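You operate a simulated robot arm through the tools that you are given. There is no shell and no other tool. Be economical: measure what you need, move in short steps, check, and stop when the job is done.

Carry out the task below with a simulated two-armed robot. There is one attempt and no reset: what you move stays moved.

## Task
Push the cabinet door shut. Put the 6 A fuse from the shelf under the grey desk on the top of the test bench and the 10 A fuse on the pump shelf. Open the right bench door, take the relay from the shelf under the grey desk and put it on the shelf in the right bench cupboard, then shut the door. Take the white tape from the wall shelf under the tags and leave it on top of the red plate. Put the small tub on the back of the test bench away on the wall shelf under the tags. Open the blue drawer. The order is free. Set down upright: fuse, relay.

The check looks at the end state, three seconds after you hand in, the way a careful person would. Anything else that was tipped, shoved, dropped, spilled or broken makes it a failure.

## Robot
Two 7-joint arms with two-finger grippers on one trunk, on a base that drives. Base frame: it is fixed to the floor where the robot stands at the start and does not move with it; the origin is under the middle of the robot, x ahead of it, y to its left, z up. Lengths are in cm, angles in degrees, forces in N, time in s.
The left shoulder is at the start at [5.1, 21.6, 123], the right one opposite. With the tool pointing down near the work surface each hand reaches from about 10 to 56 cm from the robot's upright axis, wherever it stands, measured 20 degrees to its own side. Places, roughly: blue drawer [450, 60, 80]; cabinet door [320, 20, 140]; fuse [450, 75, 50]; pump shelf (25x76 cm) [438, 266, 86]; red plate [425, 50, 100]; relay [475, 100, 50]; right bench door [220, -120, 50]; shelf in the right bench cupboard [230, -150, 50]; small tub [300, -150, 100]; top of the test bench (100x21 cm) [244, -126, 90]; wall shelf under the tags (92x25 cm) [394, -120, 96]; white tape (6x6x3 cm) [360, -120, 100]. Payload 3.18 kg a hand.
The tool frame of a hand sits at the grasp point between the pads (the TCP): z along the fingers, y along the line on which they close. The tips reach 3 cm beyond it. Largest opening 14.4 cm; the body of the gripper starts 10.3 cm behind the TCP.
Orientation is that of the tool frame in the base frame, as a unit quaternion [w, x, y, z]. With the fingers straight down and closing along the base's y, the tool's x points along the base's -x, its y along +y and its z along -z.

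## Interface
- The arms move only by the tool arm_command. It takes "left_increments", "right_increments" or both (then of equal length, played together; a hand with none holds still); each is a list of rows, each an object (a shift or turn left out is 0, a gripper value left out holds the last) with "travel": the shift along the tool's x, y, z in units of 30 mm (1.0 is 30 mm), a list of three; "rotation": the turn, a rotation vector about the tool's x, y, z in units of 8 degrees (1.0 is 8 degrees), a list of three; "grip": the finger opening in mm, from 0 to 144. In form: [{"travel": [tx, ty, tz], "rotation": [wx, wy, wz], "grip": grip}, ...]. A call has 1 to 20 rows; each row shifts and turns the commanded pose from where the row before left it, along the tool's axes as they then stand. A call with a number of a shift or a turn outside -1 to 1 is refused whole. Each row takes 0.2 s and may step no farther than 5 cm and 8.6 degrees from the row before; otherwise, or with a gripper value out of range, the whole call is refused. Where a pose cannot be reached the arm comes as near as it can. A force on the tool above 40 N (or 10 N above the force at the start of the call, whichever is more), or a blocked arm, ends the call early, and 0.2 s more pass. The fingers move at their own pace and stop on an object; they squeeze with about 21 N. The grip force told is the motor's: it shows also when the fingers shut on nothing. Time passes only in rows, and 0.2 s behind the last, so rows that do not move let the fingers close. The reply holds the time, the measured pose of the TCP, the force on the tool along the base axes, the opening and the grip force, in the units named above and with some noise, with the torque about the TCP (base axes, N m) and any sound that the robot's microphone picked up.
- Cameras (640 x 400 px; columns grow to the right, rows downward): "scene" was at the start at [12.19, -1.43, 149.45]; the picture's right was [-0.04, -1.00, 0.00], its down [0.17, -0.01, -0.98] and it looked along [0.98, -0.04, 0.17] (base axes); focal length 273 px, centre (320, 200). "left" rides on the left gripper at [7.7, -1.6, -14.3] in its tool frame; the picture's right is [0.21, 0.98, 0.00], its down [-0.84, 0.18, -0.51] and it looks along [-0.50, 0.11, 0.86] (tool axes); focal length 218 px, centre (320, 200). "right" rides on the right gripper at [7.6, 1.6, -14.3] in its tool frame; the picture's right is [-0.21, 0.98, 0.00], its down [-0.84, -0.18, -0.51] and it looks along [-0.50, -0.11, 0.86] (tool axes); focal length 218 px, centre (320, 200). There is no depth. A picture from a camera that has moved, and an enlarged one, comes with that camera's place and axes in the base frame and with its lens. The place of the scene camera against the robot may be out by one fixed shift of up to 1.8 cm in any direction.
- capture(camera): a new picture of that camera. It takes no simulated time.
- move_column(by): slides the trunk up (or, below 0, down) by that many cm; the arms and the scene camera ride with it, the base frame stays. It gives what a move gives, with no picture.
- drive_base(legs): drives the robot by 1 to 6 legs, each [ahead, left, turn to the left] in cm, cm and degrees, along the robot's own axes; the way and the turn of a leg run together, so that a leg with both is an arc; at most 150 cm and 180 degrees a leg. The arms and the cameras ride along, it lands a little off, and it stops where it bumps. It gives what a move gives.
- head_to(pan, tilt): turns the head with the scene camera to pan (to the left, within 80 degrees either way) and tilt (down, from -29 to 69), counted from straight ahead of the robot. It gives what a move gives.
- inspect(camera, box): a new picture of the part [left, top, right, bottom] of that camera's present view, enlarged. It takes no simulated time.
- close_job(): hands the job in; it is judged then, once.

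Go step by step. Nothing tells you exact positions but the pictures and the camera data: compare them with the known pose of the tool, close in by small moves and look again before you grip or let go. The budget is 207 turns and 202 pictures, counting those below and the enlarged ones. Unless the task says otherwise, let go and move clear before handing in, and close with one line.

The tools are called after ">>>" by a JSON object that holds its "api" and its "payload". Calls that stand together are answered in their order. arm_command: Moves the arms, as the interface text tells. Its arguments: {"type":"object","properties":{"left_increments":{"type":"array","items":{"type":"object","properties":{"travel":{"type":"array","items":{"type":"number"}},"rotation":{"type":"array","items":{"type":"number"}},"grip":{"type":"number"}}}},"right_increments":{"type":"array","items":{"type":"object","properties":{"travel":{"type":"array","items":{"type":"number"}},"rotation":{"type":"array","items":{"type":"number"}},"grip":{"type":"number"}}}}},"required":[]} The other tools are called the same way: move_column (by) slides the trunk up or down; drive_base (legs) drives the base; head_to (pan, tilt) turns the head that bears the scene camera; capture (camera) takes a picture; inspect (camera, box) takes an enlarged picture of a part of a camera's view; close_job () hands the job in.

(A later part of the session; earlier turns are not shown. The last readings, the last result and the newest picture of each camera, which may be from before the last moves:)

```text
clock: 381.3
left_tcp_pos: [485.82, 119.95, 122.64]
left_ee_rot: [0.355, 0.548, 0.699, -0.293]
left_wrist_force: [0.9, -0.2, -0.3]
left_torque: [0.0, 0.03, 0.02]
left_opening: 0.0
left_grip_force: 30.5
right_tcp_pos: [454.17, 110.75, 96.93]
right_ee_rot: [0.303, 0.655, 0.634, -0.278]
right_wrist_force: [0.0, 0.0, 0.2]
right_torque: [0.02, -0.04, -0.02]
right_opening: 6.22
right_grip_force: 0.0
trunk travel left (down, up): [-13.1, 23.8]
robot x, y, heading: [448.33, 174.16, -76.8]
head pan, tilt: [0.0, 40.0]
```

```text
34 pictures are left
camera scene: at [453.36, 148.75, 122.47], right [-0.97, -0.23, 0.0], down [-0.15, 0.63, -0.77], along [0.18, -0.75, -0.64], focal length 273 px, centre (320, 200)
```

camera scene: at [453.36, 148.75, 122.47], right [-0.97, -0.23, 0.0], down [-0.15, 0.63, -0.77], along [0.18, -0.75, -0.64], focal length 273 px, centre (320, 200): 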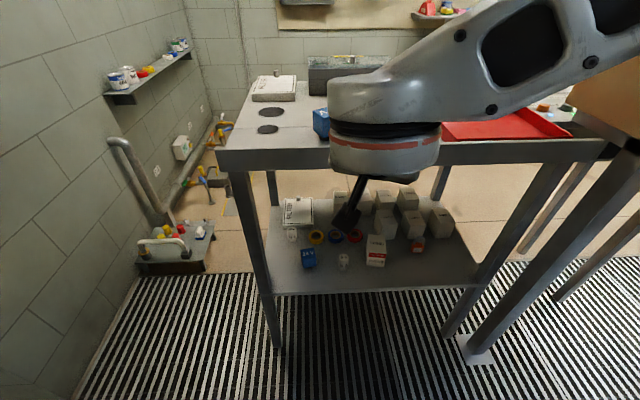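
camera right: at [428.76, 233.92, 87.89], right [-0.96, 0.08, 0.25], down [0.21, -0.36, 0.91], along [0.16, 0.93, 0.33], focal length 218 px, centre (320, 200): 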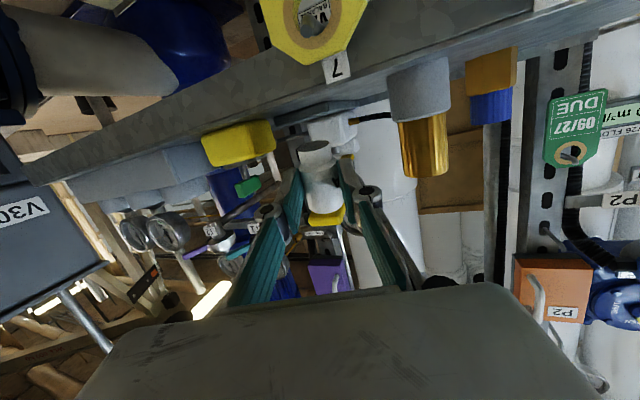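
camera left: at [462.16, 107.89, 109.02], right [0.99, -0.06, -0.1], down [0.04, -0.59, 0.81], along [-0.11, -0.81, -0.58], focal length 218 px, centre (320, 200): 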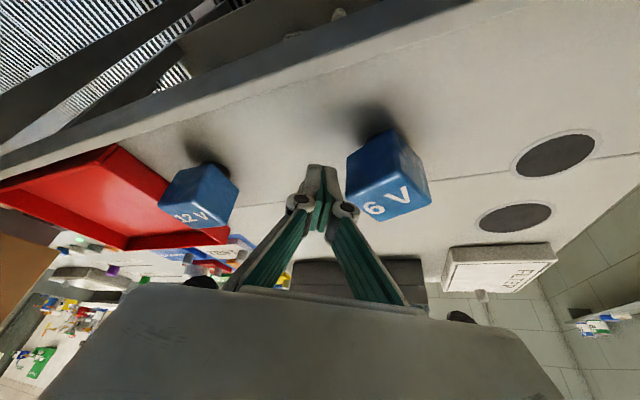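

Both targets are well placed ahead: 6 A at (459,88), relay at (472,89). I lower the trunk and the right hand behind the desk.

>>> {"api": "drive_base", "payload": {"legs": [[-8, 0, 0]]}}

>>> {"api": "move_column", "payload": {"by": -13}}

>>> {"api": "arm_command", "payload": {"right_increments": [{"travel": [0.6, 0.4, 0.7]}, {"travel": [0.6, 0.4, 0.7]}, {"travel": [0.6, 0.4, 0.7]}, {"travel": [0.6, 0.4, 0.8]}, {"travel": [0.6, 0.4, 0.8]}, {"travel": [0.3, 0, 0.9]}, {"travel": [0.3, 0, 0.9]}, {}]}}

>>> {"api": "capture", "payload": {"camera": "right"}}

```text
clock: 382.4
left_tcp_pos: [483.95, 127.85, 122.55]
left_ee_rot: [0.355, 0.548, 0.699, -0.293]
left_wrist_force: [0.6, 0.6, 0.5]
left_torque: [0.0, -0.02, 0.02]
left_opening: 0.0
left_grip_force: 30.8
right_tcp_pos: [452.42, 118.57, 96.95]
right_ee_rot: [0.303, 0.655, 0.634, -0.277]
right_wrist_force: [0.2, -0.3, -0.3]
right_torque: [-0.02, 0.01, -0.01]
right_opening: 6.19
right_grip_force: 0.0
trunk travel left (down, up): [-13.1, 23.8]
robot x, y, heading: [446.5, 181.68, -76.9]
head pan, tilt: [0.0, 40.0]
```

```text
clock: 383.9
left_tcp_pos: [483.97, 127.9, 109.79]
left_ee_rot: [0.357, 0.547, 0.698, -0.293]
left_wrist_force: [-0.1, 0.7, 0.9]
left_torque: [-0.05, -0.01, 0.0]
left_opening: 0.0
left_grip_force: 30.3
right_tcp_pos: [452.38, 118.51, 83.99]
right_ee_rot: [0.304, 0.655, 0.633, -0.279]
right_wrist_force: [0.3, 1.6, -0.6]
right_torque: [-0.03, 0.0, 0.0]
right_opening: 6.2
right_grip_force: 0.0
trunk travel left (down, up): [-0.1, 36.8]
robot x, y, heading: [446.4, 181.89, -76.6]
head pan, tilt: [0.0, 40.0]
```

```text
clock: 385.7
left_tcp_pos: [483.97, 127.73, 109.54]
left_ee_rot: [0.356, 0.548, 0.699, -0.293]
left_wrist_force: [0.0, 0.4, 0.1]
left_torque: [0.01, 0.01, 0.0]
left_opening: 0.0
left_grip_force: 31.0
right_tcp_pos: [459.27, 113.04, 65.25]
right_ee_rot: [0.303, 0.655, 0.634, -0.278]
right_wrist_force: [0.6, 0.3, -0.6]
right_torque: [-0.05, -0.01, 0.0]
right_opening: 6.2
right_grip_force: 0.0
trunk travel left (down, up): [-0.1, 36.8]
robot x, y, heading: [446.19, 181.9, -76.8]
head pan, tilt: [0.0, 40.0]
```

```text
33 pictures are left
camera right: at [460.84, 128.86, 69.03], right [0.97, -0.15, 0.2], down [-0.23, -0.18, 0.96], along [-0.11, -0.97, -0.2], focal length 218 px, centre (320, 200)
```

right: 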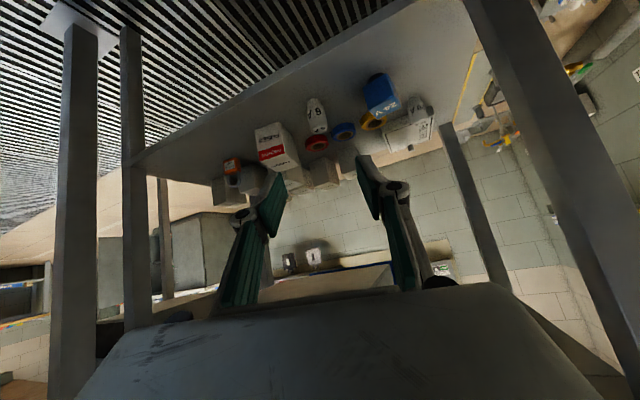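

I slide the hand along its axis toward the 6 A fuse.

>>> {"api": "arm_command", "payload": {"right_increments": [{"travel": [0.03, 0, 1]}, {"travel": [0.03, 0, 1]}, {"travel": [0.03, 0, 1]}, {"travel": [0.03, 0, 1]}, {"travel": [0.1, 0, 0.9]}, {"travel": [0.1, 0, 0.9]}, {}]}}

>>> {"api": "drive_base", "payload": {"legs": [[5, -1, 0]]}}

>>> {"api": "capture", "payload": {"camera": "right"}}

```text
clock: 387.3
left_tcp_pos: [484.02, 127.68, 109.56]
left_ee_rot: [0.355, 0.548, 0.698, -0.293]
left_wrist_force: [-0.2, 0.0, 0.3]
left_torque: [-0.04, -0.03, 0.02]
left_opening: 0.01
left_grip_force: 30.7
right_tcp_pos: [459.53, 100.65, 52.91]
right_ee_rot: [0.304, 0.655, 0.634, -0.278]
right_wrist_force: [-0.2, 0.0, 0.3]
right_torque: [-0.04, -0.01, 0.0]
right_opening: 6.21
right_grip_force: 0.1
trunk travel left (down, up): [-0.1, 36.8]
robot x, y, heading: [446.23, 181.55, -76.8]
head pan, tilt: [0.0, 40.0]
```

```text
clock: 388.3
left_tcp_pos: [484.33, 122.5, 109.52]
left_ee_rot: [0.356, 0.547, 0.699, -0.293]
left_wrist_force: [-0.2, 0.5, -0.2]
left_torque: [-0.01, -0.02, -0.02]
left_opening: 0.0
left_grip_force: 30.7
right_tcp_pos: [459.79, 95.62, 52.76]
right_ee_rot: [0.303, 0.655, 0.634, -0.278]
right_wrist_force: [0.4, 0.6, -0.8]
right_torque: [-0.01, 0.0, 0.04]
right_opening: 6.19
right_grip_force: 0.0
trunk travel left (down, up): [-0.1, 36.8]
robot x, y, heading: [446.46, 176.8, -76.7]
head pan, tilt: [0.0, 40.0]
```

```text
32 pictures are left
camera right: at [461.43, 111.32, 56.74], right [0.97, -0.15, 0.2], down [-0.23, -0.18, 0.96], along [-0.11, -0.97, -0.2], focal length 218 px, centre (320, 200)
```

right: 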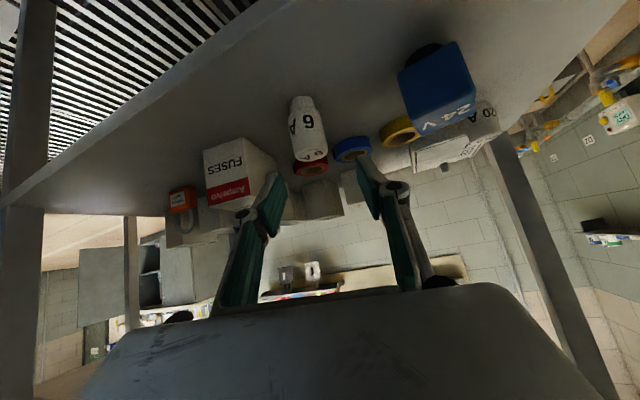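

>>> {"api": "arm_command", "payload": {"right_increments": [{"travel": [0.21, -0.06, 1.0]}, {"travel": [0.21, -0.06, 1.0]}, {"travel": [0.21, -0.06, 1.0]}, {"travel": [0.2, -0.06, 0.95]}, {}]}}

>>> {"api": "capture", "payload": {"camera": "right"}}

```text
clock: 389.4
left_tcp_pos: [484.28, 122.8, 109.75]
left_ee_rot: [0.356, 0.547, 0.699, -0.293]
left_wrist_force: [-0.2, 0.7, 0.9]
left_torque: [0.02, 0.0, -0.02]
left_opening: 0.0
left_grip_force: 30.9
right_tcp_pos: [460.27, 87.84, 44.48]
right_ee_rot: [0.314, 0.651, 0.632, -0.28]
right_wrist_force: [4.3, -4.5, 17.0]
right_torque: [-0.29, -0.36, -0.06]
right_opening: 7.13
right_grip_force: 2.0
trunk travel left (down, up): [-0.1, 36.8]
robot x, y, heading: [446.54, 176.9, -76.8]
head pan, tilt: [0.0, 40.0]
stopped in row 5 (right hand): the force on the tool passed its limit at 46 N (the readings are from after the stop); the commanded pose is now the measured one
```

```text
31 pictures are left
camera right: at [461.69, 103.59, 48.1], right [0.97, -0.14, 0.21], down [-0.23, -0.16, 0.96], along [-0.1, -0.98, -0.18], focal length 218 px, centre (320, 200)
```

right: 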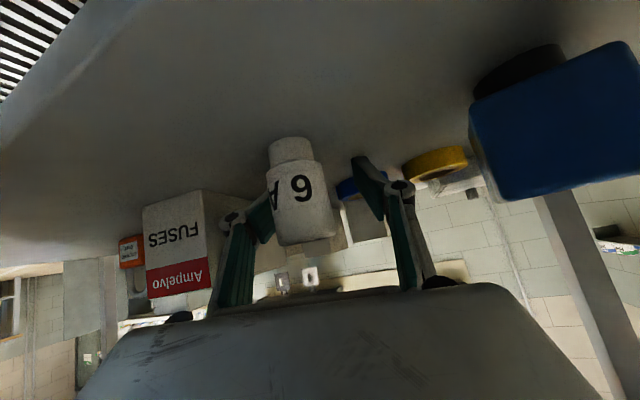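

The shelf is a bit higher than assumed, so I overshot; the fuse is ~4 cm nearer the palm. I back up to centre it at the pads and grip.

>>> {"api": "arm_command", "payload": {"right_increments": [{"travel": [0.0, 0, -0.4], "grip": 66}, {"travel": [0.3, -0.17, -0.5]}, {"travel": [0.3, -0.17, -0.5]}, {}]}}

>>> {"api": "capture", "payload": {"camera": "right"}}

```text
clock: 390.4
left_tcp_pos: [484.16, 122.71, 109.56]
left_ee_rot: [0.356, 0.548, 0.698, -0.293]
left_wrist_force: [-0.8, 0.1, 0.0]
left_torque: [0.03, 0.01, 0.03]
left_opening: 0.0
left_grip_force: 31.0
right_tcp_pos: [458.96, 92.65, 45.05]
right_ee_rot: [0.309, 0.653, 0.634, -0.277]
right_wrist_force: [0.4, 0.8, -0.7]
right_torque: [0.06, 0.0, -0.01]
right_opening: 6.59
right_grip_force: 0.1
trunk travel left (down, up): [-0.1, 36.8]
robot x, y, heading: [446.73, 176.78, -76.6]
head pan, tilt: [0.0, 40.0]
```

```text
30 pictures are left
camera right: at [460.39, 108.35, 48.88], right [0.97, -0.14, 0.21], down [-0.23, -0.17, 0.96], along [-0.1, -0.98, -0.2], focal length 218 px, centre (320, 200)
```

right: 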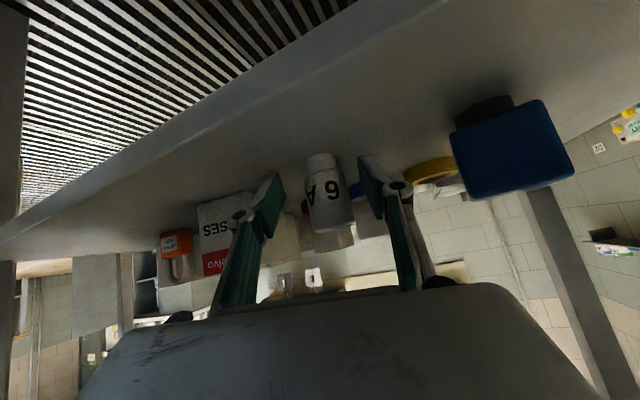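

>>> {"api": "arm_command", "payload": {"right_increments": [{"travel": [-0.18, 0.05, 0.2]}, {"grip": 0}, {}, {}, {"travel": [-0.2, 0, -0.18]}, {"travel": [-0.3, 0, -0.26]}, {}]}}

>>> {"api": "capture", "payload": {"camera": "right"}}

```text
clock: 392.1
left_tcp_pos: [484.28, 122.67, 109.47]
left_ee_rot: [0.355, 0.548, 0.698, -0.294]
left_wrist_force: [0.0, 0.0, -0.9]
left_torque: [-0.02, 0.02, -0.03]
left_opening: 0.0
left_grip_force: 30.6
right_tcp_pos: [458.92, 91.66, 47.18]
right_ee_rot: [0.31, 0.652, 0.634, -0.277]
right_wrist_force: [0.2, -0.3, -0.8]
right_torque: [0.0, -0.03, 0.01]
right_opening: 3.21
right_grip_force: 21.0
trunk travel left (down, up): [-0.1, 36.8]
robot x, y, heading: [446.54, 176.69, -76.7]
head pan, tilt: [0.0, 40.0]
```

```text
29 pictures are left
camera right: at [460.5, 107.42, 51.02], right [0.97, -0.14, 0.21], down [-0.23, -0.17, 0.96], along [-0.1, -0.98, -0.19], focal length 218 px, centre (320, 200)
```

right: 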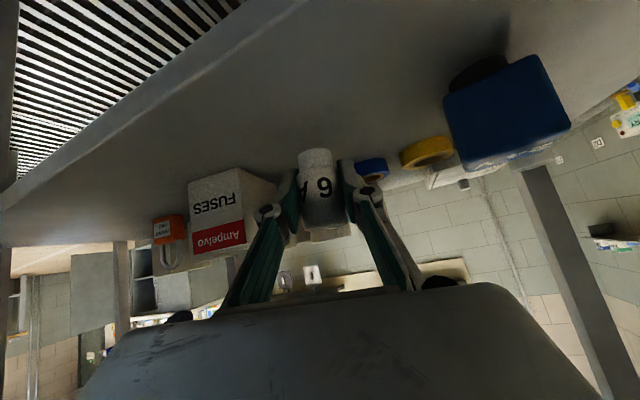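

The 6 A fuse is held firmly. I lift it, back out, and pull the right hand aside.

>>> {"api": "arm_command", "payload": {"right_increments": [{"travel": [-0.45, 0, -0.4]}, {"travel": [-0.45, 0, -0.4]}, {}]}}

>>> {"api": "drive_base", "payload": {"legs": [[-22, 0, 0]]}}

>>> {"api": "arm_command", "payload": {"right_increments": [{"travel": [-0.4, -0.8, -0.8]}, {"travel": [-0.4, -0.8, -0.8]}, {"travel": [-0.4, -0.8, -0.8]}, {"travel": [-0.4, -0.8, -0.8]}, {"travel": [-0.4, -0.8, -0.8]}, {"travel": [-0.4, -0.6, -0.8]}, {"travel": [-0.4, 0, -0.8]}, {"travel": [-0.4, 0, -0.8]}, {}, {}, {}, {}], "left_increments": [{"travel": [0.8, 0, 0.5], "grip": 90}, {"travel": [0.8, 0, 0.5]}, {"travel": [0.8, -0.2, 0.5]}, {"travel": [0.8, -0.2, 0.5]}, {"travel": [0.8, -0.3, 0.55]}, {"travel": [0.8, -0.3, 0.55]}, {"travel": [0.8, -0.3, 0.55]}, {"travel": [0.8, -0.3, 0.55]}, {"travel": [0.7, -0.3, 0.7]}, {"travel": [0.7, -0.3, 0.7]}, {"travel": [0.7, -0.3, 0.7]}, {"travel": [0.7, -0.3, 0.7]}]}}

>>> {"api": "capture", "payload": {"camera": "left"}}

```text
clock: 392.9
left_tcp_pos: [484.17, 122.61, 109.8]
left_ee_rot: [0.355, 0.548, 0.699, -0.293]
left_wrist_force: [0.6, 0.6, 0.3]
left_torque: [-0.03, 0.0, 0.0]
left_opening: 0.0
left_grip_force: 31.7
right_tcp_pos: [458.71, 91.62, 50.82]
right_ee_rot: [0.31, 0.652, 0.634, -0.277]
right_wrist_force: [0.3, -0.8, -0.7]
right_torque: [0.04, 0.01, 0.02]
right_opening: 3.2
right_grip_force: 21.2
trunk travel left (down, up): [-0.1, 36.8]
robot x, y, heading: [446.61, 176.76, -76.5]
head pan, tilt: [0.0, 40.0]
```

```text
clock: 394.6
left_tcp_pos: [479.0, 144.27, 109.6]
left_ee_rot: [0.355, 0.547, 0.699, -0.293]
left_wrist_force: [-0.4, -0.7, 0.9]
left_torque: [0.01, -0.02, 0.02]
left_opening: 0.0
left_grip_force: 31.3
right_tcp_pos: [453.79, 113.29, 50.94]
right_ee_rot: [0.31, 0.652, 0.634, -0.278]
right_wrist_force: [0.2, 1.0, -0.8]
right_torque: [-0.02, 0.01, 0.0]
right_opening: 3.2
right_grip_force: 21.2
trunk travel left (down, up): [-0.1, 36.8]
robot x, y, heading: [441.52, 198.25, -76.5]
head pan, tilt: [0.0, 40.0]
```

```text
clock: 397.1
left_tcp_pos: [469.92, 137.53, 78.07]
left_ee_rot: [0.352, 0.548, 0.701, -0.289]
left_wrist_force: [0.6, 0.0, 0.6]
left_torque: [-0.03, -0.02, 0.02]
left_opening: 9.0
left_grip_force: 0.0
left hand out of reach, approached as far as the arm can: row 6, 7, 8, 9, 12
right_tcp_pos: [438.86, 121.47, 69.89]
right_ee_rot: [0.31, 0.652, 0.634, -0.277]
right_wrist_force: [-0.1, -0.6, -1.5]
right_torque: [0.0, -0.01, 0.03]
right_opening: 3.2
right_grip_force: 21.3
trunk travel left (down, up): [-0.1, 36.8]
robot x, y, heading: [441.56, 197.92, -76.9]
head pan, tilt: [0.0, 40.0]
```

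```text
28 pictures are left
camera left: at [464.79, 152.84, 80.38], right [0.92, 0.35, -0.19], down [0.21, -0.03, 0.98], along [0.33, -0.94, -0.11], focal length 218 px, centre (320, 200)
```

left: 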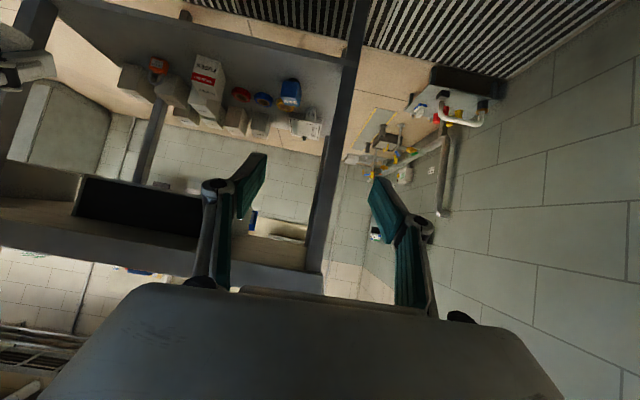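

Relay is at (470.7,95). I advance the left hand along its axis, then the base.

>>> {"api": "arm_command", "payload": {"left_increments": [{"travel": [0, -0.3, 1]}, {"travel": [0, -0.3, 1]}, {"travel": [0, -0.3, 1]}, {"travel": [0, -0.3, 1]}, {"travel": [0.2, -0.3, 1]}, {"travel": [0.2, -0.3, 1]}, {"travel": [0.3, -0.3, 0.9]}, {"travel": [0.3, -0.3, 0.9]}, {}]}}

>>> {"api": "drive_base", "payload": {"legs": [[8, -3, 0]]}}

>>> {"api": "capture", "payload": {"camera": "left"}}

```text
clock: 399.1
left_tcp_pos: [466.64, 118.9, 62.34]
left_ee_rot: [0.355, 0.548, 0.699, -0.293]
left_wrist_force: [0.2, 0.0, -0.2]
left_torque: [0.02, 0.01, 0.01]
left_opening: 8.98
left_grip_force: 0.0
right_tcp_pos: [438.88, 121.6, 69.93]
right_ee_rot: [0.311, 0.651, 0.634, -0.278]
right_wrist_force: [0.5, 0.5, -0.7]
right_torque: [-0.01, -0.02, 0.02]
right_opening: 3.22
right_grip_force: 20.8
trunk travel left (down, up): [-0.1, 36.8]
robot x, y, heading: [441.19, 198.37, -76.9]
head pan, tilt: [0.0, 40.0]
```

```text
clock: 400.2
left_tcp_pos: [465.5, 110.42, 62.27]
left_ee_rot: [0.356, 0.547, 0.699, -0.293]
left_wrist_force: [0.3, -0.2, -1.1]
left_torque: [-0.02, 0.01, 0.01]
left_opening: 9.0
left_grip_force: 0.1
right_tcp_pos: [437.8, 113.02, 69.85]
right_ee_rot: [0.31, 0.652, 0.634, -0.278]
right_wrist_force: [-0.4, 0.0, -1.0]
right_torque: [0.0, 0.02, -0.01]
right_opening: 3.19
right_grip_force: 20.8
trunk travel left (down, up): [-0.1, 36.8]
robot x, y, heading: [440.29, 190.0, -76.7]
head pan, tilt: [0.0, 40.0]
```

```text
27 pictures are left
camera left: at [460.36, 125.79, 64.44], right [0.92, 0.34, -0.19], down [0.21, -0.02, 0.98], along [0.33, -0.94, -0.09], focal length 218 px, centre (320, 200)
```

left: 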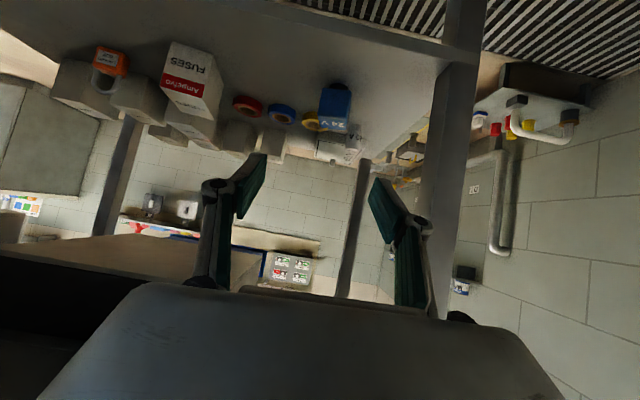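

>>> {"api": "arm_command", "payload": {"left_increments": [{"travel": [0.25, 0.15, 0.9], "grip": 105}, {"travel": [0.25, 0.15, 0.9]}, {"travel": [0.25, 0.15, 0.9]}, {"travel": [0.25, 0.1, 0.9]}, {}]}}

>>> {"api": "drive_base", "payload": {"legs": [[4, 0, 0]]}}

>>> {"api": "capture", "payload": {"camera": "left"}}

```text
clock: 401.4
left_tcp_pos: [468.53, 104.01, 53.52]
left_ee_rot: [0.355, 0.548, 0.699, -0.293]
left_wrist_force: [0.6, 0.5, 0.2]
left_torque: [-0.01, -0.01, 0.0]
left_opening: 10.48
left_grip_force: 0.0
right_tcp_pos: [437.68, 113.13, 69.88]
right_ee_rot: [0.311, 0.652, 0.633, -0.279]
right_wrist_force: [0.2, -0.4, -0.8]
right_torque: [-0.01, 0.01, -0.01]
right_opening: 3.22
right_grip_force: 22.0
trunk travel left (down, up): [-0.1, 36.8]
robot x, y, heading: [440.22, 190.06, -76.5]
head pan, tilt: [0.0, 40.0]
```

```text
clock: 402.3
left_tcp_pos: [469.51, 100.1, 53.58]
left_ee_rot: [0.355, 0.547, 0.699, -0.292]
left_wrist_force: [-0.4, 1.1, -1.2]
left_torque: [0.02, -0.03, -0.01]
left_opening: 10.5
left_grip_force: 0.0
right_tcp_pos: [438.73, 109.17, 69.87]
right_ee_rot: [0.31, 0.652, 0.634, -0.277]
right_wrist_force: [-0.4, -0.3, -1.7]
right_torque: [-0.01, 0.0, -0.03]
right_opening: 3.19
right_grip_force: 21.4
trunk travel left (down, up): [-0.1, 36.8]
robot x, y, heading: [441.15, 186.09, -76.8]
head pan, tilt: [0.0, 40.0]
```

```text
26 pictures are left
camera left: at [464.38, 115.42, 55.68], right [0.92, 0.34, -0.19], down [0.21, -0.02, 0.98], along [0.33, -0.94, -0.09], focal length 218 px, centre (320, 200)
```

left: 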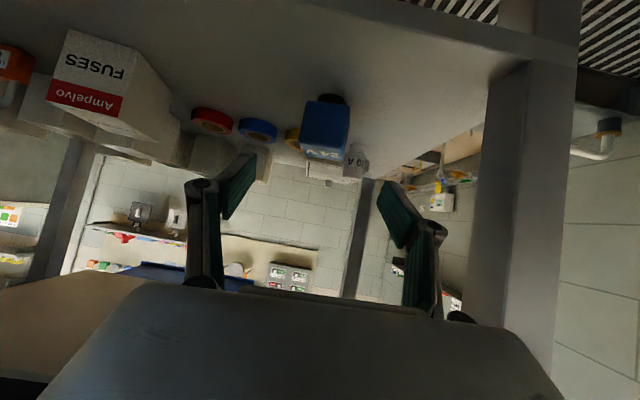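

>>> {"api": "arm_command", "payload": {"left_increments": [{"travel": [0.38, 0, 0.75], "grip": 76}, {"travel": [0.38, 0, 0.75]}, {"travel": [0.38, 0, 0.75]}, {}]}}

>>> {"api": "capture", "payload": {"camera": "left"}}

```text
clock: 403.3
left_tcp_pos: [470.14, 96.66, 46.83]
left_ee_rot: [0.355, 0.547, 0.699, -0.293]
left_wrist_force: [0.2, 0.5, -0.3]
left_torque: [0.03, 0.0, 0.02]
left_opening: 7.59
left_grip_force: 0.0
right_tcp_pos: [438.67, 109.21, 69.93]
right_ee_rot: [0.31, 0.652, 0.634, -0.278]
right_wrist_force: [-0.5, -0.7, -1.2]
right_torque: [0.01, 0.03, 0.01]
right_opening: 3.23
right_grip_force: 21.3
trunk travel left (down, up): [-0.1, 36.8]
robot x, y, heading: [441.15, 186.13, -77.3]
head pan, tilt: [0.0, 40.0]
```

```text
25 pictures are left
camera left: at [465.03, 111.95, 49.08], right [0.92, 0.34, -0.19], down [0.21, -0.02, 0.98], along [0.33, -0.94, -0.09], focal length 218 px, centre (320, 200)
```

left: 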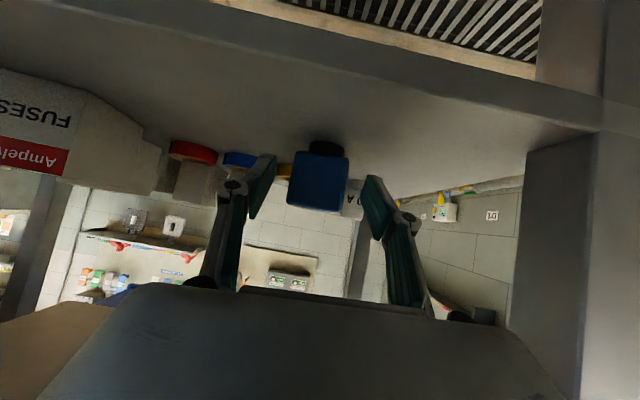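

>>> {"api": "arm_command", "payload": {"left_increments": [{"travel": [-0.05, 0, 0.2]}, {"grip": 10}, {}, {}, {"travel": [-0.27, 0, -0.19]}, {"travel": [-0.4, 0, -0.28]}, {"travel": [-0.4, 0, -0.28]}, {}]}}

>>> {"api": "capture", "payload": {"camera": "left"}}

```text
clock: 405.1
left_tcp_pos: [470.48, 96.11, 50.58]
left_ee_rot: [0.354, 0.548, 0.699, -0.293]
left_wrist_force: [-0.2, 0.1, -0.9]
left_torque: [0.0, 0.04, 0.0]
left_opening: 4.88
left_grip_force: 20.9
right_tcp_pos: [438.75, 109.18, 69.86]
right_ee_rot: [0.31, 0.652, 0.634, -0.277]
right_wrist_force: [0.4, -0.3, -0.7]
right_torque: [-0.01, -0.06, -0.05]
right_opening: 3.23
right_grip_force: 20.9
trunk travel left (down, up): [-0.1, 36.8]
robot x, y, heading: [441.4, 186.38, -76.8]
head pan, tilt: [0.0, 40.0]
```

```text
24 pictures are left
camera left: at [465.3, 111.38, 52.69], right [0.92, 0.34, -0.19], down [0.21, -0.02, 0.98], along [0.33, -0.94, -0.09], focal length 218 px, centre (320, 200)
```

left: 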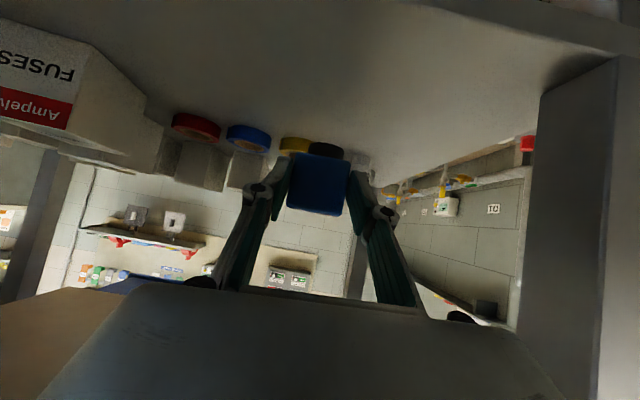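

Relay held. I back out, raise the trunk, and pull both hands in and up for the drive.

>>> {"api": "drive_base", "payload": {"legs": [[-17, 0, 0]]}}

>>> {"api": "move_column", "payload": {"by": 20}}

>>> {"api": "arm_command", "payload": {"left_increments": [{"travel": [-0.27, 0, -0.9]}, {"travel": [-0.27, 0, -0.9]}, {"travel": [-0.27, 0, -0.9]}, {"travel": [-0.27, 0, -0.9]}, {"travel": [-0.27, 0, -0.9]}, {"travel": [-0.27, 0, -0.9]}, {"travel": [-0.27, 0, -0.9]}, {"travel": [-0.27, 0, -0.9]}, {}], "right_increments": [{"travel": [-0.05, 0, -0.55]}, {"travel": [-0.05, 0, -0.55]}, {"travel": [-0.05, 0, -0.55]}, {"travel": [-0.05, 0, -0.55]}, {"travel": [-0.05, 0, -0.55]}, {"travel": [-0.05, 0, -0.55]}, {"travel": [-0.05, 0, -0.55]}, {"travel": [-0.05, 0, -0.55]}, {}]}}

>>> {"api": "capture", "payload": {"camera": "scene"}}

```text
clock: 406.6
left_tcp_pos: [466.55, 112.46, 50.6]
left_ee_rot: [0.356, 0.547, 0.699, -0.292]
left_wrist_force: [-0.2, 0.1, -1.0]
left_torque: [0.02, 0.02, 0.0]
left_opening: 4.87
left_grip_force: 21.1
right_tcp_pos: [434.9, 125.67, 69.93]
right_ee_rot: [0.311, 0.651, 0.634, -0.278]
right_wrist_force: [0.5, 0.8, -0.2]
right_torque: [0.01, 0.02, 0.01]
right_opening: 3.19
right_grip_force: 20.8
trunk travel left (down, up): [-0.1, 36.8]
robot x, y, heading: [437.24, 202.46, -76.5]
head pan, tilt: [0.0, 40.0]
```

```text
clock: 408.7
left_tcp_pos: [467.1, 110.07, 88.74]
left_ee_rot: [0.427, 0.515, 0.657, -0.349]
left_wrist_force: [1.0, 4.6, -13.7]
left_torque: [0.75, -0.13, 0.03]
left_opening: 4.73
left_grip_force: 20.8
right_tcp_pos: [434.85, 125.64, 89.64]
right_ee_rot: [0.308, 0.652, 0.635, -0.276]
right_wrist_force: [-0.5, -0.1, -1.3]
right_torque: [0.01, 0.0, 0.05]
right_opening: 3.19
right_grip_force: 21.4
trunk travel left (down, up): [-20.1, 16.8]
robot x, y, heading: [437.31, 202.14, -76.5]
head pan, tilt: [0.0, 40.0]
```

```text
clock: 410.7
left_tcp_pos: [463.6, 127.0, 103.61]
left_ee_rot: [0.429, 0.512, 0.656, -0.349]
left_wrist_force: [-0.4, 0.6, -1.0]
left_torque: [0.01, 0.02, 0.0]
left_opening: 4.77
left_grip_force: 21.3
right_tcp_pos: [434.44, 134.82, 99.39]
right_ee_rot: [0.31, 0.652, 0.634, -0.277]
right_wrist_force: [0.0, -0.4, -1.7]
right_torque: [0.01, -0.03, 0.02]
right_opening: 3.21
right_grip_force: 21.2
trunk travel left (down, up): [-20.1, 16.8]
robot x, y, heading: [437.22, 202.15, -76.7]
head pan, tilt: [0.0, 40.0]
```

```text
23 pictures are left
camera scene: at [441.01, 183.74, 130.29], right [-0.97, -0.23, 0.0], down [-0.15, 0.63, -0.77], along [0.18, -0.74, -0.64], focal length 273 px, centre (320, 200)
```

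scene: 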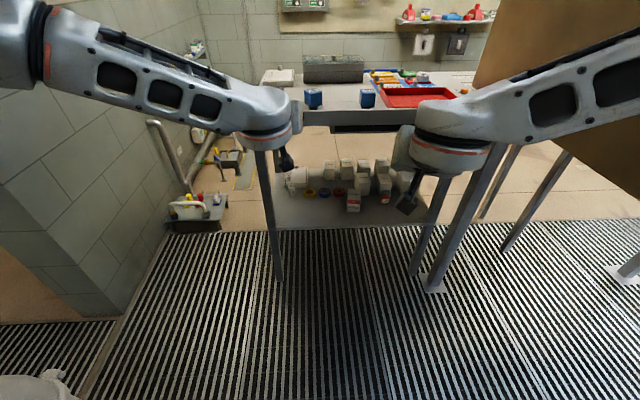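

Both items held and nothing disturbed. I turn left and reverse through the corridor.

>>> {"api": "drive_base", "payload": {"legs": [[0, 0, 90], [0, 5, 0], [-135, 0, 0], [-135, 0, 0]]}}

```text
clock: 428.4
left_tcp_pos: [247.68, 171.27, 103.82]
left_ee_rot: [0.552, -0.1, 0.826, 0.055]
left_wrist_force: [-0.2, -0.4, -0.1]
left_torque: [-0.02, 0.02, 0.01]
left_opening: 4.75
left_grip_force: 20.8
right_tcp_pos: [239.81, 142.12, 99.46]
right_ee_rot: [0.415, 0.013, 0.909, 0.023]
right_wrist_force: [-0.2, 0.2, -0.9]
right_torque: [0.01, -0.03, -0.02]
right_opening: 3.23
right_grip_force: 20.9
trunk travel left (down, up): [-20.1, 16.8]
robot x, y, heading: [172.19, 145.2, 13.1]
head pan, tilt: [0.0, 40.0]
```

>>> {"api": "drive_base", "payload": {"legs": [[0, 0, -90], [100, 0, 0], [62, 6, 0]]}}

>>> {"api": "capture", "payload": {"camera": "scene"}}

```text
clock: 440.6
left_tcp_pos: [238.66, -87.63, 103.68]
left_ee_rot: [0.426, 0.519, 0.651, -0.354]
left_wrist_force: [0.1, -0.5, -1.0]
left_torque: [0.0, 0.02, -0.04]
left_opening: 4.76
left_grip_force: 20.6
right_tcp_pos: [209.72, -79.4, 99.45]
right_ee_rot: [0.308, 0.657, 0.629, -0.279]
right_wrist_force: [-0.4, -0.7, -1.3]
right_torque: [0.03, 0.02, 0.01]
right_opening: 3.2
right_grip_force: 21.2
trunk travel left (down, up): [-20.1, 16.8]
robot x, y, heading: [213.39, -11.77, -77.0]
head pan, tilt: [0.0, 40.0]
```

```text
22 pictures are left
camera scene: at [216.94, -30.53, 130.32], right [-0.98, -0.22, 0.0], down [-0.14, 0.63, -0.77], along [0.17, -0.75, -0.64], focal length 273 px, centre (320, 200)
```

scene: 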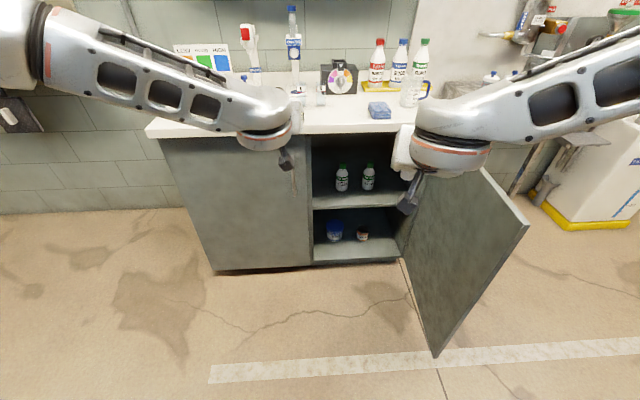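

The bench and open cupboard look as I left them. First the 6 A fuse goes on the bench top's front strip; I raise the trunk and lift the left hand out of the way.

>>> {"api": "move_column", "payload": {"by": 12}}

>>> {"api": "arm_command", "payload": {"left_increments": [{"travel": [-0.54, 0, -0.77]}, {"travel": [-0.54, 0, -0.77]}, {"travel": [-0.54, 0, -0.77]}, {"travel": [-0.54, 0, -0.77]}, {}]}}

>>> {"api": "drive_base", "payload": {"legs": [[35, 9, 0]]}}

>>> {"api": "capture", "payload": {"camera": "right"}}

```text
clock: 442.1
left_tcp_pos: [238.65, -87.68, 115.68]
left_ee_rot: [0.426, 0.518, 0.651, -0.354]
left_wrist_force: [0.2, 0.4, -1.0]
left_torque: [0.04, -0.01, -0.02]
left_opening: 4.75
left_grip_force: 20.6
right_tcp_pos: [209.59, -79.47, 111.36]
right_ee_rot: [0.308, 0.656, 0.63, -0.28]
right_wrist_force: [-0.4, -0.1, 0.1]
right_torque: [0.01, -0.03, -0.01]
right_opening: 3.2
right_grip_force: 21.0
trunk travel left (down, up): [-32.1, 4.8]
robot x, y, heading: [213.68, -12.02, -77.4]
head pan, tilt: [0.0, 40.0]
```

```text
clock: 443.3
left_tcp_pos: [237.56, -81.59, 125.27]
left_ee_rot: [0.426, 0.518, 0.652, -0.354]
left_wrist_force: [-0.3, -0.7, -0.2]
left_torque: [0.01, 0.0, 0.0]
left_opening: 4.73
left_grip_force: 21.0
right_tcp_pos: [209.46, -79.59, 111.54]
right_ee_rot: [0.308, 0.657, 0.629, -0.28]
right_wrist_force: [0.9, -0.2, -1.1]
right_torque: [0.02, 0.0, 0.03]
right_opening: 3.22
right_grip_force: 20.7
trunk travel left (down, up): [-32.1, 4.8]
robot x, y, heading: [213.36, -11.86, -77.5]
head pan, tilt: [0.0, 40.0]
```

```text
clock: 445.6
left_tcp_pos: [254.02, -114.29, 125.27]
left_ee_rot: [0.427, 0.518, 0.652, -0.354]
left_wrist_force: [-0.2, -0.2, -0.5]
left_torque: [0.02, 0.01, -0.01]
left_opening: 4.74
left_grip_force: 20.9
right_tcp_pos: [226.19, -111.96, 111.41]
right_ee_rot: [0.308, 0.657, 0.629, -0.28]
right_wrist_force: [0.0, 0.0, -1.3]
right_torque: [0.01, 0.0, -0.02]
right_opening: 3.24
right_grip_force: 20.9
trunk travel left (down, up): [-32.1, 4.8]
robot x, y, heading: [230.09, -44.09, -77.5]
head pan, tilt: [0.0, 40.0]
```

```text
21 pictures are left
camera right: at [227.87, -96.27, 115.23], right [0.97, -0.15, 0.21], down [-0.23, -0.16, 0.96], along [-0.11, -0.97, -0.19], focal length 218 px, centre (320, 200)
```

right: 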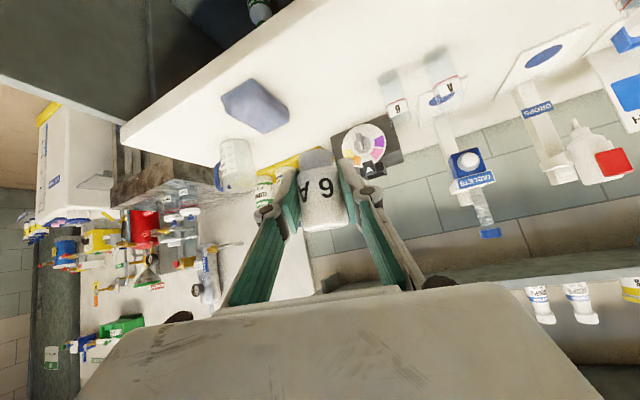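

I place it at about (230,-125), between sponge and cups. Base ahead 8, then lower.

>>> {"api": "drive_base", "payload": {"legs": [[8, 0, 0]]}}

>>> {"api": "arm_command", "payload": {"right_increments": [{"travel": [0.58, 0.13, 0.9]}, {"travel": [0.58, 0.13, 0.9]}, {"travel": [0.58, 0.13, 0.9]}, {"travel": [0.58, 0.13, 0.9]}, {"travel": [0.5, 0.13, 0.8]}, {}]}}

>>> {"api": "capture", "payload": {"camera": "right"}}

```text
clock: 446.7
left_tcp_pos: [255.75, -122.07, 125.31]
left_ee_rot: [0.426, 0.518, 0.652, -0.354]
left_wrist_force: [-0.8, -0.4, -2.1]
left_torque: [0.01, 0.04, 0.0]
left_opening: 4.74
left_grip_force: 21.3
right_tcp_pos: [227.84, -119.73, 111.4]
right_ee_rot: [0.308, 0.657, 0.629, -0.279]
right_wrist_force: [0.0, -0.2, -1.9]
right_torque: [0.0, 0.01, 0.0]
right_opening: 3.24
right_grip_force: 21.0
trunk travel left (down, up): [-32.1, 4.8]
robot x, y, heading: [231.37, -52.11, -77.5]
head pan, tilt: [0.0, 40.0]
```

```text
clock: 448.1
left_tcp_pos: [255.72, -122.04, 125.33]
left_ee_rot: [0.426, 0.519, 0.651, -0.355]
left_wrist_force: [0.2, 0.2, -0.4]
left_torque: [0.0, 0.04, -0.02]
left_opening: 4.75
left_grip_force: 21.0
right_tcp_pos: [230.44, -124.29, 96.53]
right_ee_rot: [0.309, 0.656, 0.629, -0.28]
right_wrist_force: [0.5, 0.2, -0.9]
right_torque: [0.01, 0.01, -0.03]
right_opening: 3.22
right_grip_force: 20.3
trunk travel left (down, up): [-32.1, 4.8]
robot x, y, heading: [231.66, -52.19, -77.5]
head pan, tilt: [0.0, 40.0]
```

```text
20 pictures are left
camera right: at [232.16, -108.44, 100.35], right [0.97, -0.15, 0.21], down [-0.23, -0.16, 0.96], along [-0.11, -0.97, -0.19], focal length 218 px, centre (320, 200)
```

right: 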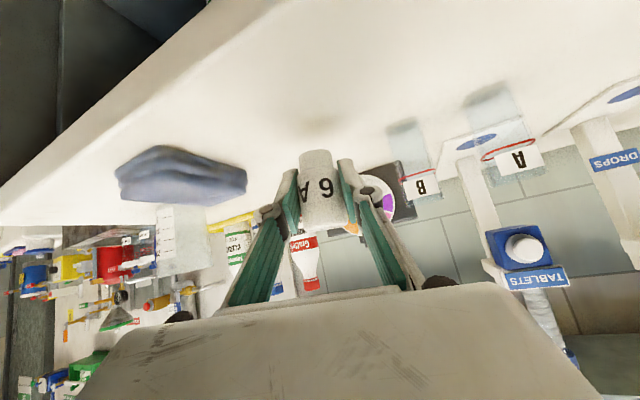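

>>> {"api": "arm_command", "payload": {"right_increments": [{"travel": [0.25, 0, 0.22]}, {"travel": [0.25, 0, 0.22]}, {"travel": [0.1, 0, 0.09]}, {}]}}

>>> {"api": "inspect", "payload": {"camera": "right", "box": [230, 100, 410, 250]}}

```text
clock: 449.1
left_tcp_pos: [255.67, -121.87, 125.32]
left_ee_rot: [0.425, 0.519, 0.651, -0.355]
left_wrist_force: [-0.4, 0.3, -0.7]
left_torque: [0.09, 0.04, 0.02]
left_opening: 4.74
left_grip_force: 21.1
right_tcp_pos: [230.58, -124.35, 94.12]
right_ee_rot: [0.307, 0.656, 0.63, -0.28]
right_wrist_force: [-0.1, 0.5, -0.5]
right_torque: [-0.02, 0.0, -0.01]
right_opening: 3.21
right_grip_force: 21.2
trunk travel left (down, up): [-32.1, 4.8]
robot x, y, heading: [231.46, -52.2, -77.2]
head pan, tilt: [0.0, 40.0]
```

```text
2.67 times, centred on (320, 175) of right
camera zoom: at [232.3, -108.45, 97.9], right [0.97, -0.15, 0.21], down [-0.23, -0.16, 0.96], along [-0.11, -0.97, -0.19], focal length 582 px, centre (320, 267)
```

zoom: 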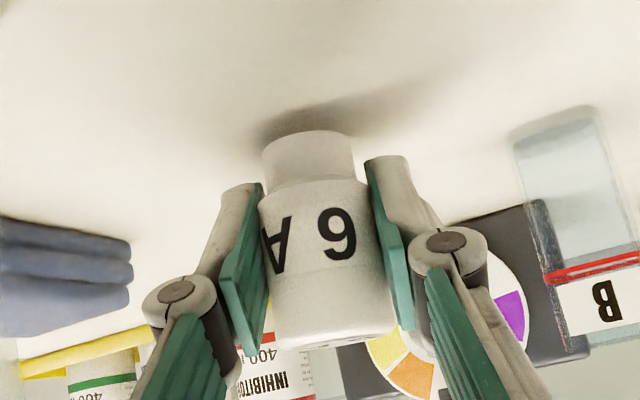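

>>> {"api": "arm_command", "payload": {"right_increments": [{"travel": [0.08, 0, 0.07]}, {"travel": [0.08, 0, 0.07]}, {}]}}

```text
clock: 449.9
left_tcp_pos: [255.65, -121.85, 125.37]
left_ee_rot: [0.427, 0.518, 0.651, -0.355]
left_wrist_force: [-0.3, -0.4, -0.7]
left_torque: [0.05, -0.01, -0.04]
left_opening: 4.72
left_grip_force: 21.0
right_tcp_pos: [230.67, -124.28, 93.56]
right_ee_rot: [0.307, 0.657, 0.629, -0.28]
right_wrist_force: [0.3, 0.4, -1.9]
right_torque: [0.03, 0.01, 0.01]
right_opening: 3.23
right_grip_force: 21.3
trunk travel left (down, up): [-32.1, 4.8]
robot x, y, heading: [231.56, -52.15, -77.2]
head pan, tilt: [0.0, 40.0]
```

>>> {"api": "arm_command", "payload": {"right_increments": [{"travel": [0.08, 0, 0.07]}, {"travel": [0.08, 0, 0.07]}, {}]}}

>>> {"api": "inspect", "payload": {"camera": "right", "box": [230, 100, 410, 250]}}

```text
clock: 450.7
left_tcp_pos: [255.54, -121.72, 125.55]
left_ee_rot: [0.426, 0.519, 0.651, -0.354]
left_wrist_force: [0.3, 0.7, -0.8]
left_torque: [0.04, 0.03, 0.02]
left_opening: 4.74
left_grip_force: 21.4
right_tcp_pos: [230.69, -124.23, 93.21]
right_ee_rot: [0.31, 0.656, 0.629, -0.281]
right_wrist_force: [-1.4, 0.5, 15.9]
right_torque: [-0.04, 0.21, 0.03]
right_opening: 3.23
right_grip_force: 21.6
trunk travel left (down, up): [-32.1, 4.8]
robot x, y, heading: [231.59, -51.97, -77.5]
head pan, tilt: [0.0, 40.0]
```

```text
2.67 times, centred on (320, 175) of right
camera zoom: at [232.4, -108.49, 96.9], right [0.97, -0.15, 0.21], down [-0.23, -0.16, 0.96], along [-0.11, -0.98, -0.19], focal length 582 px, centre (320, 267)
```

zoom: 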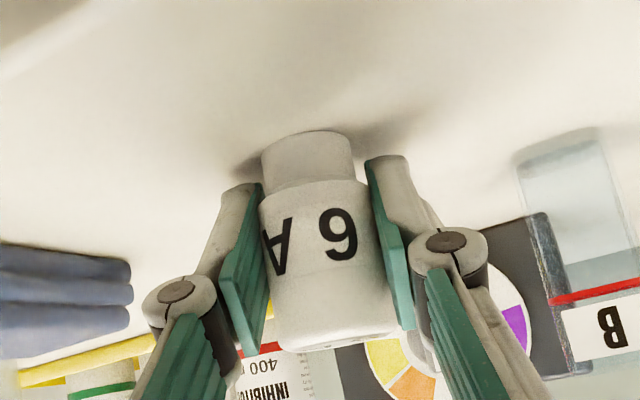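

Contact (16 N): the fuse stands on the bench. I ease up a hair, open, and withdraw.

>>> {"api": "arm_command", "payload": {"right_increments": [{"travel": [-0.03, 0, -0.03]}, {"grip": 38}, {"grip": 48}, {"grip": 62}, {}, {"travel": [0, 0, -0.6]}, {"travel": [0, 0, -0.9]}, {"travel": [0, 0, -1]}, {"travel": [0, 0, -1]}, {}]}}

>>> {"api": "capture", "payload": {"camera": "right"}}

```text
clock: 452.9
left_tcp_pos: [255.6, -122.08, 125.29]
left_ee_rot: [0.426, 0.519, 0.651, -0.354]
left_wrist_force: [-0.4, -0.5, -0.2]
left_torque: [0.03, 0.04, 0.04]
left_opening: 4.72
left_grip_force: 20.9
right_tcp_pos: [230.35, -116.26, 99.98]
right_ee_rot: [0.308, 0.657, 0.629, -0.28]
right_wrist_force: [-0.2, 0.6, 0.0]
right_torque: [-0.03, 0.01, -0.01]
right_opening: 6.18
right_grip_force: 0.0
trunk travel left (down, up): [-32.1, 4.8]
robot x, y, heading: [231.44, -52.12, -77.7]
head pan, tilt: [0.0, 40.0]
```

```text
17 pictures are left
camera right: at [232.08, -100.56, 103.67], right [0.97, -0.16, 0.21], down [-0.23, -0.16, 0.96], along [-0.11, -0.97, -0.19], focal length 218 px, centre (320, 200)
```

right: 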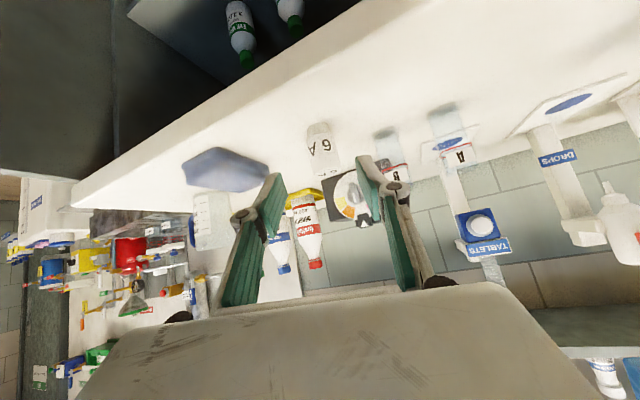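

The 6 A fuse stands on the bench. The cupboard spot right of the bottles suits the right hand, so I hand the relay over: set it on the bench front with the left, then take it with the right.

>>> {"api": "arm_command", "payload": {"right_increments": [{"travel": [0, 0, -1]}, {"travel": [0, 0, -1]}, {"travel": [0.3, -0.5, -0.9]}, {"travel": [0.3, -0.5, -0.9]}, {"travel": [0.3, -0.5, -0.9]}, {"travel": [0, -0.5, 0]}, {"travel": [0, -0.5, 0]}, {}, {}, {}, {}], "left_increments": [{"rotation": [0, 0.71, 0]}, {"rotation": [0, 0.71, 0]}, {"travel": [0.95, -0.28, 0.25]}, {"travel": [0.95, -0.28, 0.25]}, {"travel": [0.95, -0.28, 0.25]}, {"travel": [0.95, -0.28, 0.25]}, {"travel": [0.95, -0.28, 0.25]}, {"travel": [0.95, -0.28, 0.25]}, {"travel": [0.95, -0.28, 0.25]}, {"travel": [0.7, -0.28, 0.25]}, {}]}}

>>> {"api": "capture", "payload": {"camera": "left"}}

```text
clock: 455.3
left_tcp_pos: [247.29, -116.27, 103.79]
left_ee_rot: [0.359, 0.551, 0.691, -0.301]
left_wrist_force: [0.1, 1.3, -1.3]
left_torque: [0.04, 0.0, 0.0]
left_opening: 4.74
left_grip_force: 21.5
right_tcp_pos: [222.85, -103.7, 106.7]
right_ee_rot: [0.308, 0.656, 0.629, -0.28]
right_wrist_force: [-0.2, 0.4, 0.0]
right_torque: [-0.01, 0.01, -0.01]
right_opening: 6.21
right_grip_force: 0.1
trunk travel left (down, up): [-32.1, 4.8]
robot x, y, heading: [231.64, -52.05, -77.5]
head pan, tilt: [0.0, 40.0]
```

```text
16 pictures are left
camera left: at [242.39, -100.8, 105.68], right [0.93, 0.32, -0.19], down [0.21, -0.01, 0.98], along [0.31, -0.95, -0.07], focal length 218 px, centre (320, 200)
```

left: 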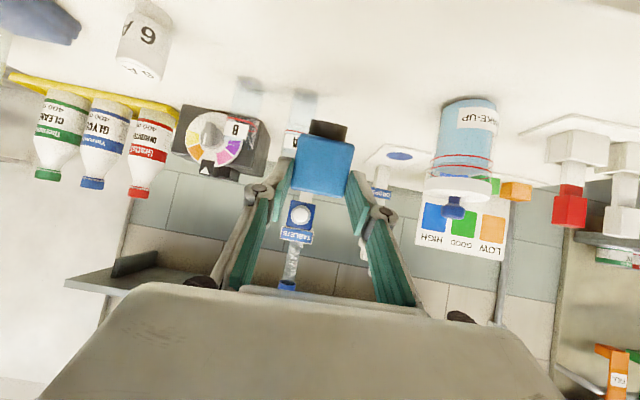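

>>> {"api": "arm_command", "payload": {"left_increments": [{"travel": [0.6, 0, 0.43]}, {"travel": [0.6, 0, 0.43]}, {"travel": [0.6, 0, 0.43]}, {"travel": [0.12, 0, 0.08]}, {"travel": [0.12, 0, 0.08]}, {}]}}

```text
clock: 456.7
left_tcp_pos: [247.19, -116.37, 96.46]
left_ee_rot: [0.361, 0.55, 0.69, -0.303]
left_wrist_force: [0.0, 1.0, 13.8]
left_torque: [-0.57, -0.12, 0.01]
left_opening: 4.77
left_grip_force: 20.8
right_tcp_pos: [222.62, -103.6, 106.7]
right_ee_rot: [0.309, 0.656, 0.629, -0.28]
right_wrist_force: [-0.4, 0.8, 0.1]
right_torque: [-0.02, -0.02, 0.0]
right_opening: 6.21
right_grip_force: 0.0
trunk travel left (down, up): [-32.1, 4.8]
robot x, y, heading: [231.48, -52.28, -77.7]
head pan, tilt: [0.0, 40.0]
```

Contact with the bench. I release gently and withdraw.

>>> {"api": "arm_command", "payload": {"left_increments": [{"travel": [-0.05, 0, -0.03]}, {"grip": 54}, {"grip": 62}, {"grip": 76}, {}, {"travel": [0, 0, -0.6]}, {"travel": [0, 0, -0.9]}, {"travel": [0, 0, -1]}, {"travel": [0, 0, -1]}, {}]}}

>>> {"api": "capture", "payload": {"camera": "scene"}}

```text
clock: 458.9
left_tcp_pos: [245.4, -107.86, 102.45]
left_ee_rot: [0.36, 0.551, 0.69, -0.301]
left_wrist_force: [-0.2, -0.4, -0.1]
left_torque: [0.0, -0.01, 0.0]
left_opening: 7.61
left_grip_force: 0.1
right_tcp_pos: [222.85, -103.76, 106.64]
right_ee_rot: [0.307, 0.657, 0.629, -0.28]
right_wrist_force: [-0.5, 0.0, -0.2]
right_torque: [-0.02, 0.03, -0.04]
right_opening: 6.19
right_grip_force: 0.1
trunk travel left (down, up): [-32.1, 4.8]
robot x, y, heading: [231.79, -52.32, -77.4]
head pan, tilt: [0.0, 40.0]
```

```text
15 pictures are left
camera scene: at [234.01, -65.56, 142.7], right [-0.98, -0.22, 0.0], down [-0.14, 0.63, -0.77], along [0.17, -0.75, -0.64], focal length 273 px, centre (320, 200)
```

scene: 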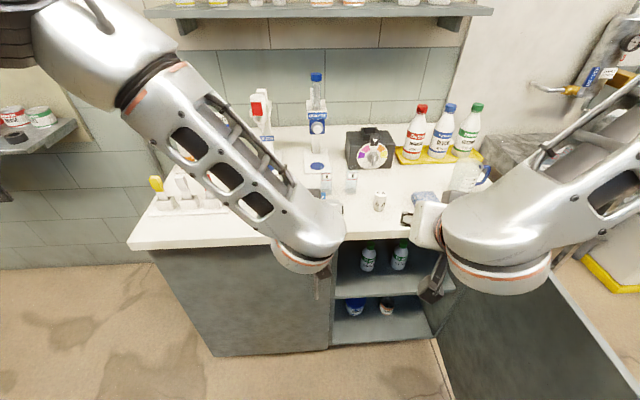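

Now the left hand retracts, the right hand yaws to match the relay, and I shift the base left.

>>> {"api": "arm_command", "payload": {"left_increments": [{"travel": [0, 0, -0.86]}, {"travel": [0, 0, -0.86]}, {"travel": [0, 0, -0.86]}, {"travel": [-0.2, 0, -0.86]}, {"travel": [-0.2, 0, -0.86]}, {"travel": [-0.2, 0, -0.86]}], "right_increments": [{"rotation": [-0.52, 0.03, -0.45], "grip": 76}, {"rotation": [-0.52, 0.03, -0.45]}, {}, {}, {}, {}]}}

>>> {"api": "drive_base", "payload": {"legs": [[0, 22, 0]]}}

>>> {"api": "capture", "payload": {"camera": "right"}}

```text
clock: 460.3
left_tcp_pos: [242.77, -96.15, 112.57]
left_ee_rot: [0.361, 0.553, 0.688, -0.303]
left_wrist_force: [1.1, 0.5, 0.6]
left_torque: [-0.04, 0.0, -0.02]
left_opening: 7.59
left_grip_force: 0.0
right_tcp_pos: [223.81, -105.12, 106.68]
right_ee_rot: [0.335, 0.592, 0.688, -0.251]
right_wrist_force: [-0.6, -0.5, 0.0]
right_torque: [-0.01, -0.04, -0.01]
right_opening: 7.59
right_grip_force: 0.1
right hand out of reach, approached as far as the arm can: row 1, 2
trunk travel left (down, up): [-32.1, 4.8]
robot x, y, heading: [231.52, -52.24, -77.8]
head pan, tilt: [0.0, 40.0]
```

```text
clock: 462.8
left_tcp_pos: [264.51, -91.49, 112.52]
left_ee_rot: [0.36, 0.551, 0.69, -0.301]
left_wrist_force: [0.7, 0.6, 0.0]
left_torque: [0.0, 0.01, -0.02]
left_opening: 7.59
left_grip_force: 0.1
right_tcp_pos: [245.25, -100.37, 106.7]
right_ee_rot: [0.333, 0.593, 0.689, -0.25]
right_wrist_force: [0.0, -0.3, -0.9]
right_torque: [-0.01, 0.02, -0.01]
right_opening: 7.6
right_grip_force: 0.0
trunk travel left (down, up): [-32.1, 4.8]
robot x, y, heading: [253.32, -47.25, -77.4]
head pan, tilt: [0.0, 40.0]
```

```text
14 pictures are left
camera right: at [243.98, -84.64, 110.36], right [0.98, 0.03, 0.21], down [-0.2, -0.2, 0.96], along [0.07, -0.98, -0.19], focal length 218 px, centre (320, 200)
```

right: 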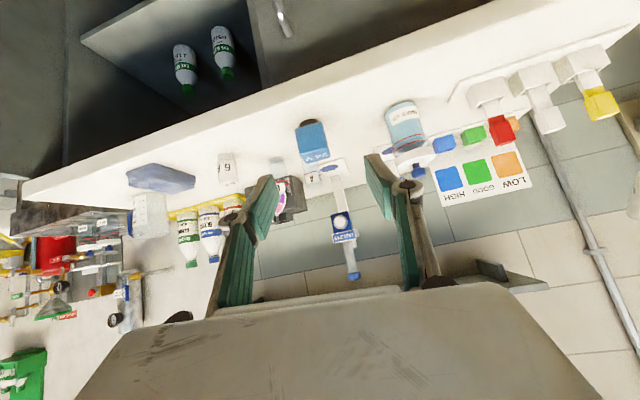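

Relay stands upright at (247,-117). I approach it with the right hand.

>>> {"api": "arm_command", "payload": {"right_increments": [{"travel": [-0.11, -0.1, 1.0]}, {"travel": [-0.11, -0.1, 1.0]}, {"travel": [-0.11, -0.1, 1.0]}, {"travel": [-0.11, -0.09, 1.0]}, {"travel": [-0.11, -0.09, 0.9]}, {"travel": [-0.11, -0.08, 0.9]}, {}]}}

>>> {"api": "capture", "payload": {"camera": "right"}}

```text
clock: 464.4
left_tcp_pos: [264.4, -91.43, 112.58]
left_ee_rot: [0.359, 0.552, 0.69, -0.302]
left_wrist_force: [0.5, -0.8, 0.0]
left_torque: [0.01, -0.01, -0.03]
left_opening: 7.59
left_grip_force: 0.0
right_tcp_pos: [246.64, -114.93, 96.75]
right_ee_rot: [0.33, 0.595, 0.69, -0.249]
right_wrist_force: [1.1, 0.5, -0.2]
right_torque: [-0.03, 0.0, -0.03]
right_opening: 7.58
right_grip_force: 0.0
trunk travel left (down, up): [-32.1, 4.8]
robot x, y, heading: [253.29, -47.33, -77.6]
head pan, tilt: [0.0, 40.0]
```

```text
13 pictures are left
camera right: at [245.36, -99.15, 100.6], right [0.98, 0.03, 0.21], down [-0.19, -0.21, 0.96], along [0.07, -0.98, -0.2], focal length 218 px, centre (320, 200)
```

right: 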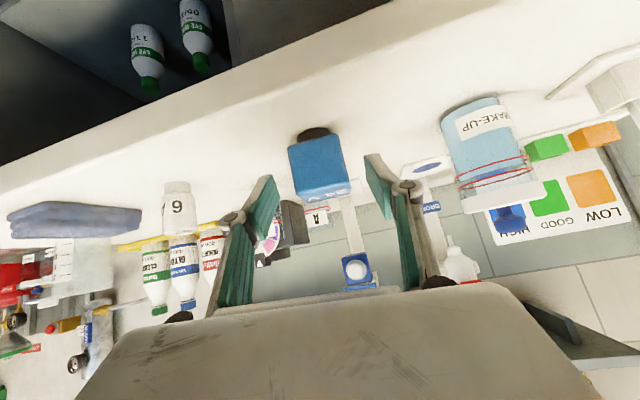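

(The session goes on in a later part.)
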